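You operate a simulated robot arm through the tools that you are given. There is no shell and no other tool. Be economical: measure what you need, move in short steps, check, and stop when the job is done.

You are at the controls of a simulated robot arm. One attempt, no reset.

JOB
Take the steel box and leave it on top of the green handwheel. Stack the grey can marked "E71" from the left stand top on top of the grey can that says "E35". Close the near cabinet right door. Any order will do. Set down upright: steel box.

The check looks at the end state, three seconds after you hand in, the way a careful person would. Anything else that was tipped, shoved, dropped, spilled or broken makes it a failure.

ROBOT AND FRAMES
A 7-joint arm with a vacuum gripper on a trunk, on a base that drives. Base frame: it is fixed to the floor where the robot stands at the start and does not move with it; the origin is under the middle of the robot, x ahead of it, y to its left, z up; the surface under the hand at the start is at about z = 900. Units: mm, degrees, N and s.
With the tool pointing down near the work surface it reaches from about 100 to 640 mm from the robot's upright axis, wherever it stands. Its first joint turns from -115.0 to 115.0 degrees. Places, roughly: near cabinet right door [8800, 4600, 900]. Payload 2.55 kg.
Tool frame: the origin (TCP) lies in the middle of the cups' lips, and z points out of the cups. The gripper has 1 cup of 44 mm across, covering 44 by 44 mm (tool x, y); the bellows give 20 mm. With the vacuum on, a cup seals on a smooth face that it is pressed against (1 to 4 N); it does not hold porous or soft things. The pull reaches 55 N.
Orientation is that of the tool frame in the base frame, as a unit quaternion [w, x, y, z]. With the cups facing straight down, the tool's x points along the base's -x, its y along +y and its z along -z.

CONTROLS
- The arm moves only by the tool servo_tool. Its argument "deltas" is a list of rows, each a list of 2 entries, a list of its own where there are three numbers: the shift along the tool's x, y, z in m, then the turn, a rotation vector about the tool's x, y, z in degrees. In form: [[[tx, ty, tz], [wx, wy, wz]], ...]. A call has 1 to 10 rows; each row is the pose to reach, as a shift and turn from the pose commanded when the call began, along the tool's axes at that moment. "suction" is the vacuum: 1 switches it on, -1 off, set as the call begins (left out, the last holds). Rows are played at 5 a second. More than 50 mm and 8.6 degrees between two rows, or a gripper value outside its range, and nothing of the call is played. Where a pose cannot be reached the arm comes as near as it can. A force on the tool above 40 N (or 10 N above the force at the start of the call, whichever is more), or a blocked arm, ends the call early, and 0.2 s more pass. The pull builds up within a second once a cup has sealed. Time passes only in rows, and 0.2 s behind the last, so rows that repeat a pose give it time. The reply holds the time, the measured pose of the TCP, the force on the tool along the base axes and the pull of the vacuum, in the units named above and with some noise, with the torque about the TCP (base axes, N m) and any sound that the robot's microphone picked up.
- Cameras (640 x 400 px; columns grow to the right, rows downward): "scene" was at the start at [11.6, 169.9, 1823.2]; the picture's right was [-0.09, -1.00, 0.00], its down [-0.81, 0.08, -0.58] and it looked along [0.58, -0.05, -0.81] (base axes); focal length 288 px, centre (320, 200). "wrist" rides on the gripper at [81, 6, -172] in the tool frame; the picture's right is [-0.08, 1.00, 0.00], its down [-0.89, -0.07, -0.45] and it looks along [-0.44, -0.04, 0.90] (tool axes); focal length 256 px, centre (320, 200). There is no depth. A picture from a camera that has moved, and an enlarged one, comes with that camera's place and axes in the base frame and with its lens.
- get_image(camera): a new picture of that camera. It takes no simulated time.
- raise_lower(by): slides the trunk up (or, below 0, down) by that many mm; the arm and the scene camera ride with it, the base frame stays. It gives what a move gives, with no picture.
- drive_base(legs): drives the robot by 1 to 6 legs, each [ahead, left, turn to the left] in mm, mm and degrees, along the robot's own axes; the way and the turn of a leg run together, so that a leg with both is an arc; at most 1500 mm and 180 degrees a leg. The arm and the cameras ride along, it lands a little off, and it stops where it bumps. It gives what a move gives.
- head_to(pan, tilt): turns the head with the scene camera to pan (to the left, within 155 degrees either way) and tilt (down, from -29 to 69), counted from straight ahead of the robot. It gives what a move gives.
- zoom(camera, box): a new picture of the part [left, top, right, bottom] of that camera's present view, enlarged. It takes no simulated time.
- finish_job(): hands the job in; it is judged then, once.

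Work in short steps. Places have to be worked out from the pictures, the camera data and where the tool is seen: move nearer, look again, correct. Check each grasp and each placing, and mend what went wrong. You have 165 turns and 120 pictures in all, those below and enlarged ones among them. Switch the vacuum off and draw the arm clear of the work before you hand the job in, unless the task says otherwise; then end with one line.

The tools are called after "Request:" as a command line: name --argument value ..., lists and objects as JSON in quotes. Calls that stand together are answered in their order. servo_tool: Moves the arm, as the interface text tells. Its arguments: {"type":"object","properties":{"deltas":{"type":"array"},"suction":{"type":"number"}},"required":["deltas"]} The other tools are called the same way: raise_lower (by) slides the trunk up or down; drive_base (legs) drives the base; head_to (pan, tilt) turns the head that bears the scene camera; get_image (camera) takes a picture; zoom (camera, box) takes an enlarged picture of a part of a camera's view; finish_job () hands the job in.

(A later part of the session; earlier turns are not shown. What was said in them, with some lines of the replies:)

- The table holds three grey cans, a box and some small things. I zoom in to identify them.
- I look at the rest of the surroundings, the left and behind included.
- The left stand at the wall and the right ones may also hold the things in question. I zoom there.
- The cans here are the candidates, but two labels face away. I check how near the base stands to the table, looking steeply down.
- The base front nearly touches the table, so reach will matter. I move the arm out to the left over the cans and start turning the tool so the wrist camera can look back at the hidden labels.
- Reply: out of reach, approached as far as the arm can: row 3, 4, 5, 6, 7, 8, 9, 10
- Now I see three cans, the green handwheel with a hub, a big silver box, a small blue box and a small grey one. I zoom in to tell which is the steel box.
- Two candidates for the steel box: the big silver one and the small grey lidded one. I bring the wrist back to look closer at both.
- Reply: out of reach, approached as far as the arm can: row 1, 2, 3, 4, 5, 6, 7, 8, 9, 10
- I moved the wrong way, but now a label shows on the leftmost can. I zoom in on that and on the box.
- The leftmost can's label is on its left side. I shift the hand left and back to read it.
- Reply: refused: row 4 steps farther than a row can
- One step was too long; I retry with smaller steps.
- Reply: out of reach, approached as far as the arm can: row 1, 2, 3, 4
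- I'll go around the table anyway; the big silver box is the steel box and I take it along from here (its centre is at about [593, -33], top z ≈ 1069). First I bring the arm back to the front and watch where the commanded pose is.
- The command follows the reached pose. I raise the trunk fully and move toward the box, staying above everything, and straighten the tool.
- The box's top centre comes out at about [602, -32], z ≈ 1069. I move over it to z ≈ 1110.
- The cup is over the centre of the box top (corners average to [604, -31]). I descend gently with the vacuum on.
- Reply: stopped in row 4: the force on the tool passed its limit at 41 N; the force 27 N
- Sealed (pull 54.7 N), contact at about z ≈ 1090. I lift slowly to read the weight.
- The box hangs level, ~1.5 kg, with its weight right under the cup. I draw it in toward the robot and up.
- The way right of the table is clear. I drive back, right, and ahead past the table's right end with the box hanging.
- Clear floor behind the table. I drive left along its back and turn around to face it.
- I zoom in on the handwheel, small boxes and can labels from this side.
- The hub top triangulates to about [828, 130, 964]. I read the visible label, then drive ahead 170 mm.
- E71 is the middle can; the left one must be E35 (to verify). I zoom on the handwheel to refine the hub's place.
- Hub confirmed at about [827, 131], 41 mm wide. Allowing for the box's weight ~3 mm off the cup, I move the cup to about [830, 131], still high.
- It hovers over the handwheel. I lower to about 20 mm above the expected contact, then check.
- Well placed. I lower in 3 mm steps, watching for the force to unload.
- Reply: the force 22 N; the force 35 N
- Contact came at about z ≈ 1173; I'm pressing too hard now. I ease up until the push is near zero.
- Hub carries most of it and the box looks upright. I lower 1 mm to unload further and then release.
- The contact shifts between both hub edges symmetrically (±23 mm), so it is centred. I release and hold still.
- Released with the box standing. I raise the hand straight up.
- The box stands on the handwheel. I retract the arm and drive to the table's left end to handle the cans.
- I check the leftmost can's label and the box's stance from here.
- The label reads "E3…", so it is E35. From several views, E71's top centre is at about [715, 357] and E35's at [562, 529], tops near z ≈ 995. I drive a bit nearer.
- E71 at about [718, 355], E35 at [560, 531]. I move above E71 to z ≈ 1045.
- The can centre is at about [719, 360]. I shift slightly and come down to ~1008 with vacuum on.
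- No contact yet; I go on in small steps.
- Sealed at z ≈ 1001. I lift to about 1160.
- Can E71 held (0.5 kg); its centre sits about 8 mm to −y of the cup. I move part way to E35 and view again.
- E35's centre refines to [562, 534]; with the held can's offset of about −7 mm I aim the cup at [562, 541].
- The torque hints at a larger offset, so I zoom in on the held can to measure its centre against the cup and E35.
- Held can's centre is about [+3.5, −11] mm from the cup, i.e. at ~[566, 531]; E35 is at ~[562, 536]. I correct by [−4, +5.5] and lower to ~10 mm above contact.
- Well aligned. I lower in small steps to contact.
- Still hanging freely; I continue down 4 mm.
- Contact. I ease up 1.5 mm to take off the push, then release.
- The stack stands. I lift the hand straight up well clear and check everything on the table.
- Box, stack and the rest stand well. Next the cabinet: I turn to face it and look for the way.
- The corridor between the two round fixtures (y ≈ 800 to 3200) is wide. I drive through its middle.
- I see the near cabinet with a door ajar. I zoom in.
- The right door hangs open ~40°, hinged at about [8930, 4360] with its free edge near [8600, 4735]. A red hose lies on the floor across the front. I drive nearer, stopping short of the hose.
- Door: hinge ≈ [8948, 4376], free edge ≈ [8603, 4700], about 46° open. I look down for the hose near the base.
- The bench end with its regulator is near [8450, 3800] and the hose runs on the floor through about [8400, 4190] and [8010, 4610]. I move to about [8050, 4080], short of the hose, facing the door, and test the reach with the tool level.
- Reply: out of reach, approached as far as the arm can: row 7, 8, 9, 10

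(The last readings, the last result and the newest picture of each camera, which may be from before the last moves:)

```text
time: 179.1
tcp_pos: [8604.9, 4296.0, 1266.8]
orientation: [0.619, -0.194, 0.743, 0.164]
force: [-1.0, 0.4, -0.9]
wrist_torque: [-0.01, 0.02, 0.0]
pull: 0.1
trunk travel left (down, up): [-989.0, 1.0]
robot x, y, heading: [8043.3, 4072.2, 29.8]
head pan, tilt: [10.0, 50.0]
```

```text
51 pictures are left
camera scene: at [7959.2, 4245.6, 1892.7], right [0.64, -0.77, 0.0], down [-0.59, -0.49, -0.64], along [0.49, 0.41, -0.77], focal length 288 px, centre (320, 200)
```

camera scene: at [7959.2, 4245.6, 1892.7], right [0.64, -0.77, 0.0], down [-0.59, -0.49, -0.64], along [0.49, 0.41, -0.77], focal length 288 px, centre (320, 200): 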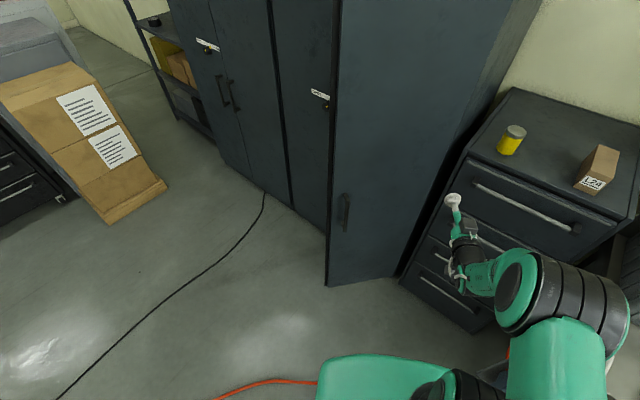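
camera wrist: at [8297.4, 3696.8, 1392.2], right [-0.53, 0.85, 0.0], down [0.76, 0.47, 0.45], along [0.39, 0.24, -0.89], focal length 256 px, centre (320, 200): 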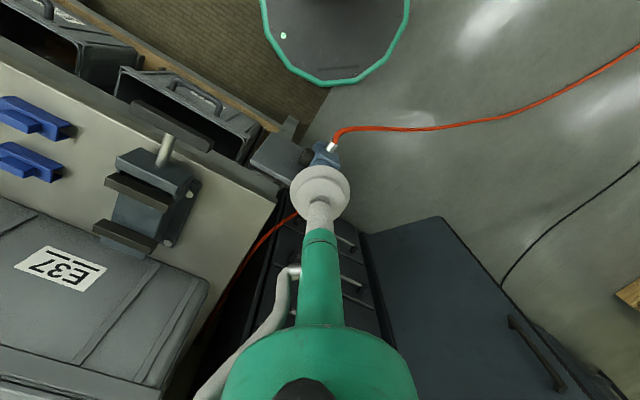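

The tool can point level, but the door is too far from here; the base must come nearer, over the thin hose. I draw the arm in and creep on, watching for a bump.

Request:
servo_tool --deltas '[[[0, 0, -0.04], [0, 0, 0]], [[0, 0, -0.08], [0, 0, 0]], [[0, 0, -0.12], [0, 0, 0]], [[0, 0, -0.16], [0, 0, 0]], [[0, 0, -0.2], [0, 0, 0]]]'

Request:
drive_base --legs '[[100, 40, 0]]'

Request:
head_to --pan 40 --tilt 65

Request:
get_image --camera "scene"

```text
time: 180.3
tcp_pos: [8607.4, 4297.5, 1270.7]
orientation: [0.622, -0.194, 0.741, 0.165]
force: [0.8, 0.3, 0.1]
wrist_torque: [0.02, 0.01, 0.01]
pull: 0.1
out of reach, approached as far as the arm can: row 1, 2, 3, 4, 5
trunk travel left (down, up): [-989.0, 1.0]
robot x, y, heading: [8043.4, 4076.6, 30.1]
head pan, tilt: [10.0, 50.0]
```

```text
time: 181.5
tcp_pos: [8673.6, 4380.5, 1270.8]
orientation: [0.622, -0.195, 0.74, 0.165]
force: [0.4, -0.5, 0.5]
wrist_torque: [0.03, 0.0, -0.01]
pull: 0.0
trunk travel left (down, up): [-989.0, 1.0]
robot x, y, heading: [8108.1, 4154.5, 29.9]
head pan, tilt: [10.0, 50.0]
```

```text
time: 182.4
tcp_pos: [8674.4, 4382.5, 1271.1]
orientation: [0.621, -0.194, 0.741, 0.165]
force: [0.1, -0.4, 0.4]
wrist_torque: [0.02, 0.0, 0.03]
pull: 0.0
trunk travel left (down, up): [-989.0, 1.0]
robot x, y, heading: [8108.8, 4155.2, 30.0]
head pan, tilt: [40.0, 65.0]
```

```text
50 pictures are left
camera scene: at [7988.6, 4337.5, 1874.7], right [0.94, -0.34, 0.0], down [-0.31, -0.85, -0.42], along [0.15, 0.4, -0.91], focal length 288 px, centre (320, 200)
```

scene: 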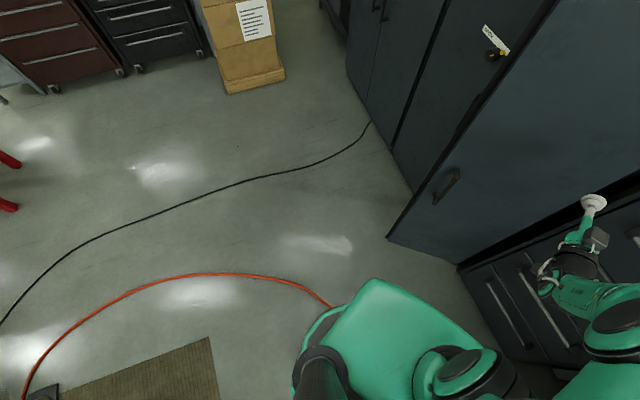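

No bump, hose unmoved. The arm holds the level tool 603 mm ahead, so I use the base to bring the cup to the door (≈185 mm to go).

Request:
drive_base --legs '[[150, 35, 0]]'

Request:
head_to --pan -10 --tilt 45

Request:
get_image --camera "scene"

Request:
get_image --camera "wrist"

```text
time: 183.8
tcp_pos: [8784.6, 4485.5, 1271.9]
orientation: [0.621, -0.196, 0.74, 0.166]
force: [-0.1, -0.2, 0.3]
wrist_torque: [-0.04, 0.01, -0.02]
pull: 0.1
trunk travel left (down, up): [-989.0, 1.0]
robot x, y, heading: [8221.2, 4260.4, 30.2]
head pan, tilt: [40.0, 65.0]
```

```text
time: 185.0
tcp_pos: [8786.1, 4486.2, 1270.3]
orientation: [0.621, -0.195, 0.741, 0.165]
force: [-0.9, -0.1, 0.1]
wrist_torque: [-0.03, 0.01, 0.0]
pull: 0.1
trunk travel left (down, up): [-989.0, 1.0]
robot x, y, heading: [8217.4, 4262.8, 30.0]
head pan, tilt: [-10.0, 45.0]
```

```text
49 pictures are left
camera scene: at [8155.5, 4413.5, 1899.6], right [0.34, -0.94, 0.0], down [-0.66, -0.24, -0.71], along [0.66, 0.24, -0.71], focal length 288 px, centre (320, 200)
```

scene: 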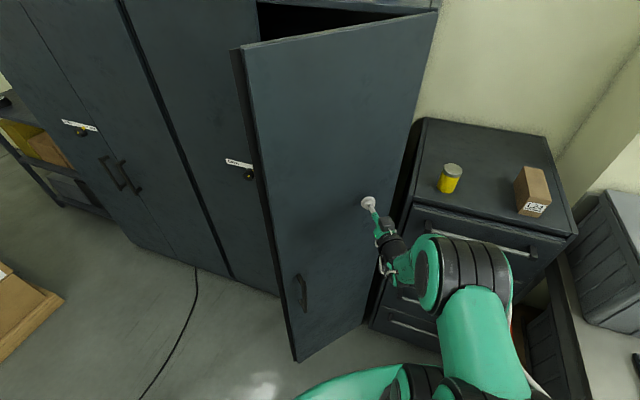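

```text
48 pictures are left
camera wrist: at [8621.7, 4401.0, 1221.6], right [-0.48, 0.87, 0.08], down [-0.21, -0.2, 0.96], along [0.85, 0.44, 0.28], focal length 256 px, centre (320, 200)
```

wrist: 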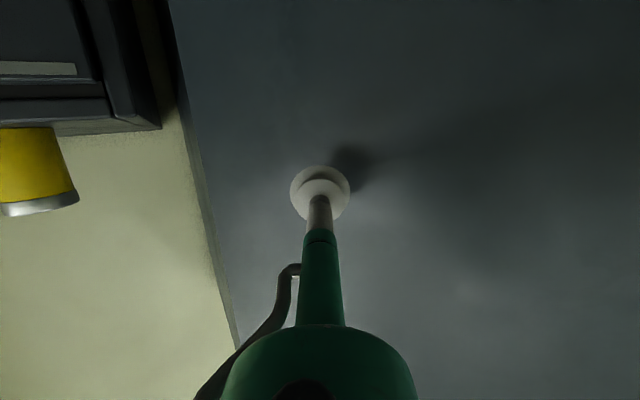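

The cup is just in front of the door, near the hinge. For more leverage I back off a bit and shift left.

Request:
drive_base --legs '[[-70, 0, 0], [0, 140, 0]]'

Request:
drive_base --legs '[[60, 0, 0]]'

Request:
get_image --camera "scene"

```text
time: 186.9
tcp_pos: [8655.5, 4574.6, 1270.7]
orientation: [0.621, -0.196, 0.74, 0.167]
force: [-0.4, -0.1, -0.8]
wrist_torque: [-0.03, -0.02, 0.05]
pull: 0.1
trunk travel left (down, up): [-989.0, 1.0]
robot x, y, heading: [8094.0, 4344.3, 30.1]
head pan, tilt: [-10.0, 45.0]
```

```text
time: 187.9
tcp_pos: [8705.3, 4603.4, 1271.9]
orientation: [0.621, -0.196, 0.74, 0.166]
force: [0.6, -1.0, 0.7]
wrist_torque: [0.02, -0.04, 0.0]
pull: 0.0
trunk travel left (down, up): [-989.0, 1.0]
robot x, y, heading: [8144.0, 4378.6, 30.1]
head pan, tilt: [-10.0, 45.0]
```

```text
47 pictures are left
camera scene: at [8074.9, 4528.3, 1899.7], right [0.34, -0.94, 0.0], down [-0.66, -0.24, -0.71], along [0.66, 0.24, -0.71], focal length 288 px, centre (320, 200)
```

scene: 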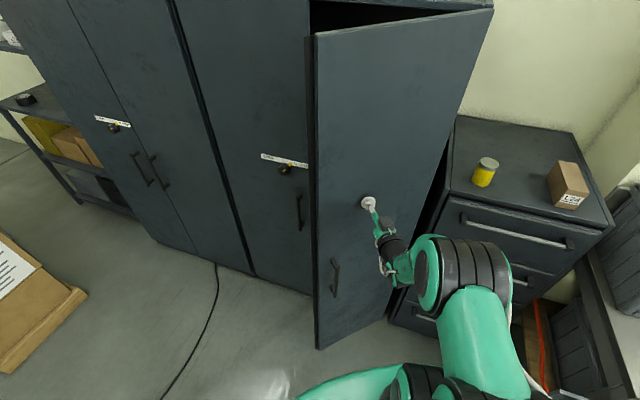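

The cup is about touching at r ≈ 330 mm. I push by driving along the door's arc in short legs.

Request:
drive_base --legs '[[60, 5, 0]]'

Request:
get_image --camera "scene"

```text
time: 188.9
tcp_pos: [8754.2, 4638.0, 1272.1]
orientation: [0.623, -0.195, 0.739, 0.166]
force: [0.2, 0.1, 0.0]
wrist_torque: [-0.01, 0.02, 0.01]
pull: 0.1
trunk travel left (down, up): [-989.0, 1.0]
robot x, y, heading: [8189.2, 4412.6, 29.9]
head pan, tilt: [-10.0, 45.0]
```

```text
46 pictures are left
camera scene: at [8123.0, 4562.1, 1899.7], right [0.34, -0.94, 0.0], down [-0.66, -0.24, -0.71], along [0.66, 0.24, -0.71], focal length 288 px, centre (320, 200)
```

scene: 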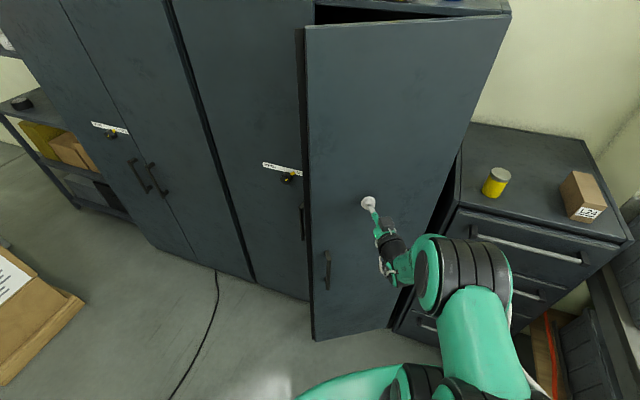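

Hardly any force; I continue.

Request:
drive_base --legs '[[70, 0, 0]]'

Request:
get_image --camera "scene"

```text
time: 189.9
tcp_pos: [8814.4, 4673.1, 1273.0]
orientation: [0.622, -0.196, 0.739, 0.167]
force: [-1.2, 1.2, -0.3]
wrist_torque: [-0.05, -0.01, -0.01]
pull: 0.0
trunk travel left (down, up): [-989.0, 1.0]
robot x, y, heading: [8248.8, 4446.7, 30.6]
head pan, tilt: [-10.0, 45.0]
```

```text
45 pictures are left
camera scene: at [8183.5, 4598.1, 1899.7], right [0.35, -0.94, 0.0], down [-0.66, -0.24, -0.71], along [0.66, 0.24, -0.71], focal length 288 px, centre (320, 200)
```

scene: 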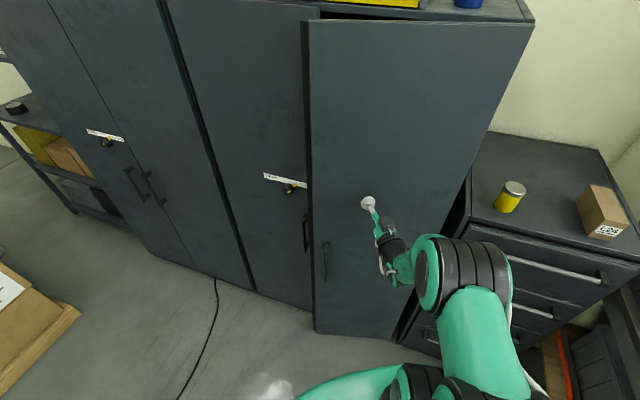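

The door is closing (about 24° left). I keep pushing.

Request:
drive_base --legs '[[70, -15, 0]]'

Request:
drive_base --legs '[[40, -15, 0]]'

Request:
get_image --camera "scene"

```text
time: 190.9
tcp_pos: [8882.6, 4696.7, 1273.3]
orientation: [0.623, -0.196, 0.739, 0.167]
force: [-0.5, 0.7, 0.3]
wrist_torque: [-0.04, -0.01, -0.01]
pull: 0.2
trunk travel left (down, up): [-989.0, 1.0]
robot x, y, heading: [8321.3, 4469.8, 30.2]
head pan, tilt: [-10.0, 45.0]
```

```text
time: 191.8
tcp_pos: [8924.1, 4704.5, 1273.9]
orientation: [0.623, -0.196, 0.739, 0.166]
force: [-12.7, 1.0, 0.8]
wrist_torque: [0.05, -0.04, -0.44]
pull: 0.0
trunk travel left (down, up): [-989.0, 1.0]
robot x, y, heading: [8360.3, 4474.6, 30.3]
head pan, tilt: [-10.0, 45.0]
```

```text
44 pictures are left
camera scene: at [8292.3, 4627.7, 1899.7], right [0.34, -0.94, 0.0], down [-0.66, -0.24, -0.71], along [0.67, 0.24, -0.71], focal length 288 px, centre (320, 200)
```

scene: 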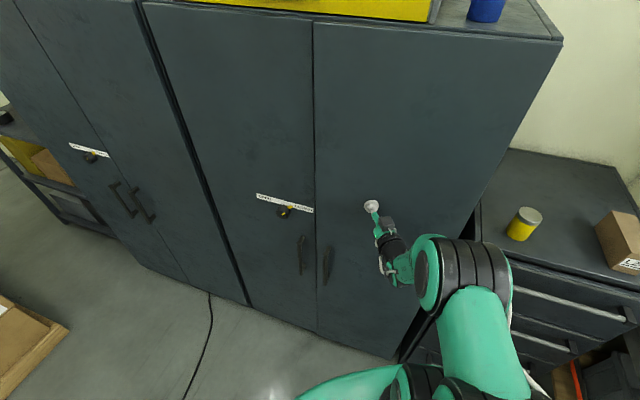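

The force rose to 13 N; the door looks shut. I zoom on the seam.

Request:
zoom --camera "scene" --box '[230, 0, 400, 110]'

Request:
zoom --camera "scene" --box '[230, 180, 420, 370]'

```text
3.64 times, centred on (315, 55) of scene
camera zoom: at [8292.3, 4627.7, 1899.7], right [0.34, -0.94, 0.0], down [-0.66, -0.24, -0.71], along [0.67, 0.24, -0.71], focal length 1048 px, centre (338, 727)
```

zoom: 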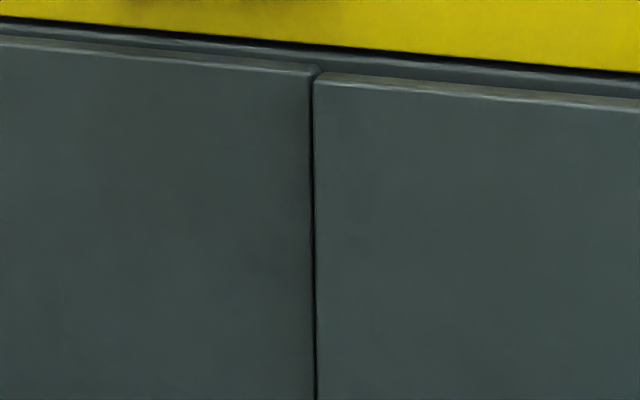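

```text
2.11 times, centred on (325, 275) of scene
camera zoom: at [8292.3, 4627.7, 1899.7], right [0.34, -0.94, 0.0], down [-0.66, -0.24, -0.71], along [0.67, 0.24, -0.71], focal length 607 px, centre (310, 42)
```

zoom: 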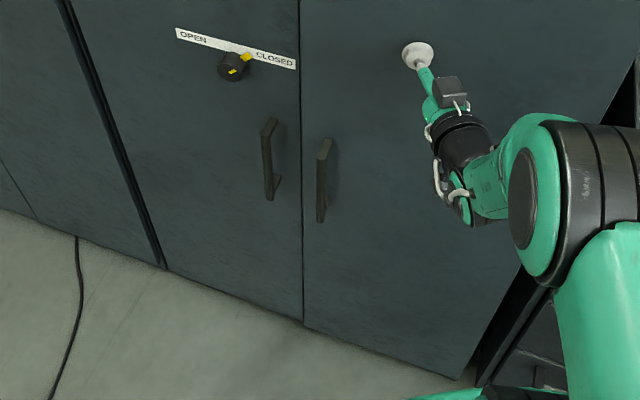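

The right door may still be some mm proud; I push a little further.

Request:
drive_base --legs '[[12, -7, 0]]'

Request:
zoom --camera "scene" --box '[230, 0, 400, 110]'

Request:
zoom --camera "scene" --box '[240, 170, 340, 240]'

```text
time: 192.7
tcp_pos: [8924.5, 4706.3, 1263.0]
orientation: [0.615, -0.203, 0.743, 0.171]
force: [-17.4, 0.0, 4.4]
wrist_torque: [-0.11, -0.14, -0.59]
pull: 0.0
trunk travel left (down, up): [-989.0, 1.0]
robot x, y, heading: [8369.9, 4478.8, 30.5]
head pan, tilt: [-10.0, 45.0]
stopped in leg 1: the force on the tool passed its limit at 45 N (the readings are from after the stop); the commanded pose is now the measured one
```

```text
3.64 times, centred on (315, 55) of scene
camera zoom: at [8299.5, 4626.5, 1899.6], right [0.35, -0.94, 0.0], down [-0.66, -0.24, -0.71], along [0.67, 0.25, -0.7], focal length 1048 px, centre (338, 727)
```

zoom: 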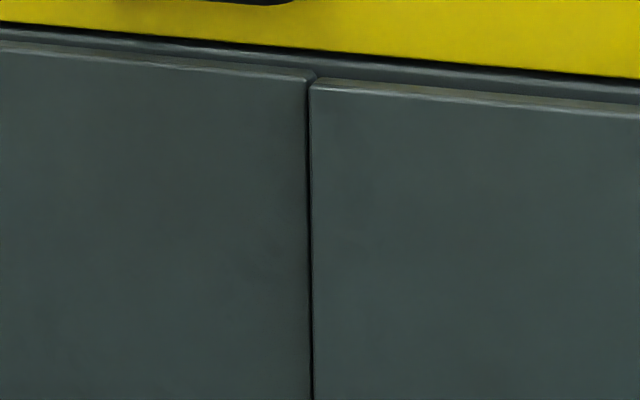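

```text
5.71 times, centred on (290, 205) of scene
camera zoom: at [8299.5, 4626.5, 1899.6], right [0.35, -0.94, 0.0], down [-0.66, -0.24, -0.71], along [0.67, 0.25, -0.7], focal length 1647 px, centre (491, 171)
```

zoom: 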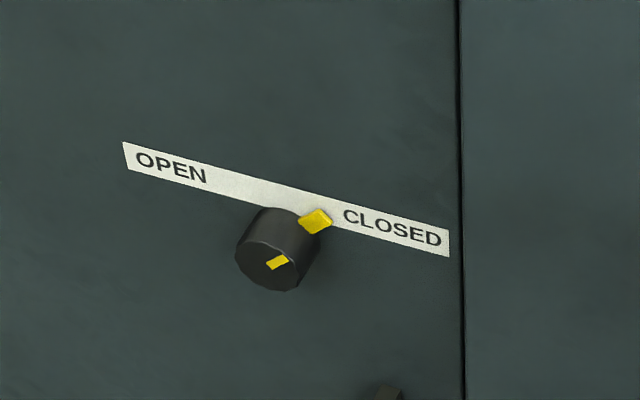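

It's against a hard stop (45 N). I back off straight and see whether the door stays shut.

Request:
drive_base --legs '[[-200, 0, 0]]'

Request:
head_to --pan -5 --tilt 28

Request:
get_image --camera "scene"

```text
time: 194.3
tcp_pos: [8759.1, 4606.4, 1263.0]
orientation: [0.616, -0.2, 0.743, 0.169]
force: [0.4, 0.6, -0.3]
wrist_torque: [0.03, 0.0, -0.03]
pull: 0.1
trunk travel left (down, up): [-989.0, 1.0]
robot x, y, heading: [8201.3, 4379.6, 30.3]
head pan, tilt: [-10.0, 45.0]
```

```text
time: 195.1
tcp_pos: [8758.9, 4605.7, 1263.6]
orientation: [0.615, -0.201, 0.744, 0.169]
force: [0.8, 1.0, 0.1]
wrist_torque: [0.01, -0.02, 0.0]
pull: 0.0
trunk travel left (down, up): [-989.0, 1.0]
robot x, y, heading: [8200.8, 4375.4, 30.2]
head pan, tilt: [-5.0, 28.0]
```

```text
39 pictures are left
camera scene: at [8141.8, 4538.7, 1925.4], right [0.43, -0.9, 0.0], down [-0.43, -0.2, -0.88], along [0.8, 0.38, -0.47], focal length 288 px, centre (320, 200)
```

scene: 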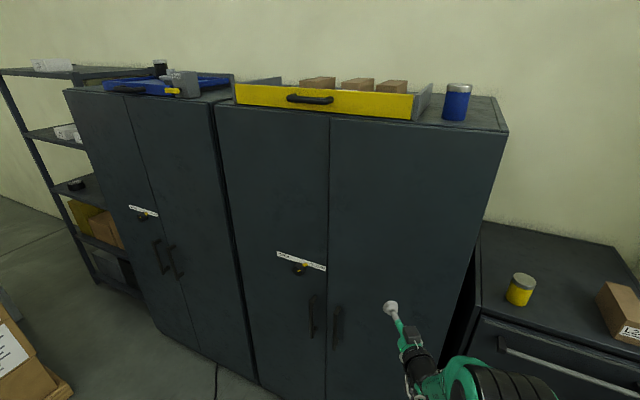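

Request:
zoom --camera "scene" --box '[270, 90, 390, 180]'

Request:
zoom --camera "scene" --box '[100, 170, 240, 280]'

Request:
zoom --camera "scene" --box '[270, 230, 390, 340]'

```text
4.44 times, centred on (330, 135) of scene
camera zoom: at [8141.8, 4538.7, 1925.4], right [0.43, -0.9, 0.0], down [-0.43, -0.2, -0.88], along [0.8, 0.38, -0.47], focal length 1281 px, centre (276, 489)
```

zoom: 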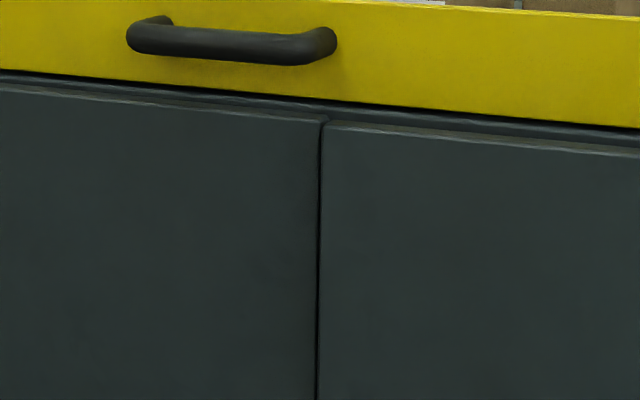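

```text
3.64 times, centred on (170, 225) of scene
camera zoom: at [8141.8, 4538.7, 1925.4], right [0.43, -0.9, 0.0], down [-0.43, -0.2, -0.88], along [0.8, 0.38, -0.47], focal length 1048 px, centre (866, 109)
```

zoom: 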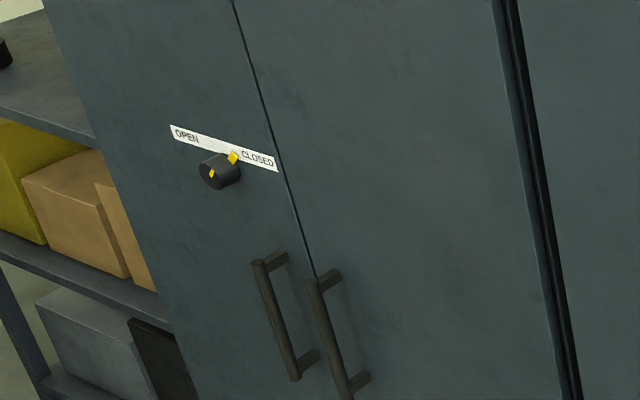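

```text
3.64 times, centred on (330, 285) of scene
camera zoom: at [8141.8, 4538.7, 1925.4], right [0.43, -0.9, 0.0], down [-0.43, -0.2, -0.88], along [0.8, 0.38, -0.47], focal length 1048 px, centre (284, -109)
```

zoom: 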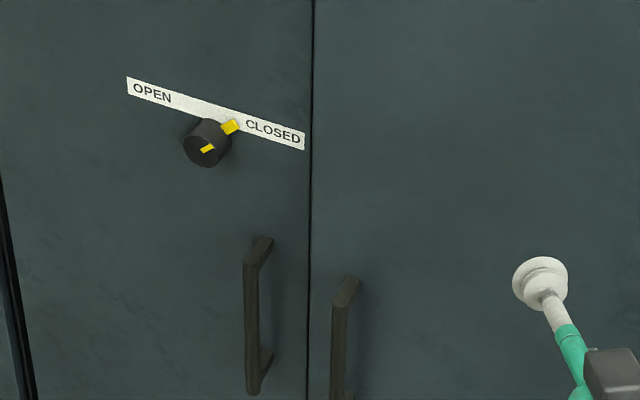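

The door is shut flush, like the neighbouring cabinet's, and stays so. I back further clear with the vacuum off and hand in.

Request:
drive_base --legs '[[-250, -100, 0]]'

Request:
get_image --camera "scene"

```text
time: 197.0
tcp_pos: [8594.9, 4392.9, 1264.0]
orientation: [0.615, -0.201, 0.743, 0.17]
force: [0.5, 0.4, 0.6]
wrist_torque: [-0.01, -0.01, 0.01]
pull: 0.1
trunk travel left (down, up): [-989.0, 1.0]
robot x, y, heading: [8033.6, 4165.7, 30.3]
head pan, tilt: [-5.0, 28.0]
```

```text
35 pictures are left
camera scene: at [7977.3, 4326.0, 1925.4], right [0.43, -0.9, 0.0], down [-0.42, -0.2, -0.88], along [0.8, 0.38, -0.47], focal length 288 px, centre (320, 200)
```

scene: 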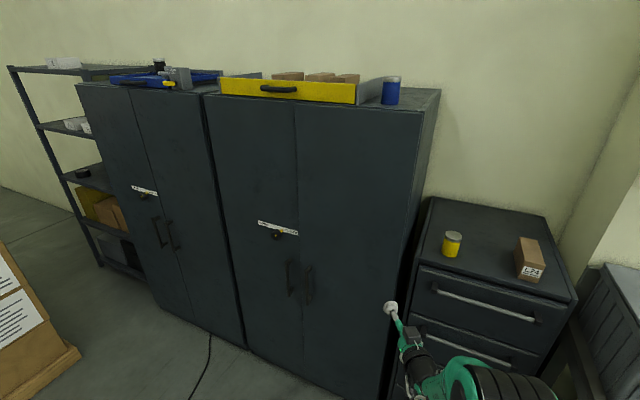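

The door is shut, the arm is clear, the vacuum is off, and the box and can stack were standing when last seen. I hand in.

Request:
finish_job

```text
The job is handed in.
```

The steel box stands upright on the green handwheel, can E71 is stacked on can E35, and the near cabinet's right door is closed. I last saw the box and the stack standing before I drove off to the cabinet.
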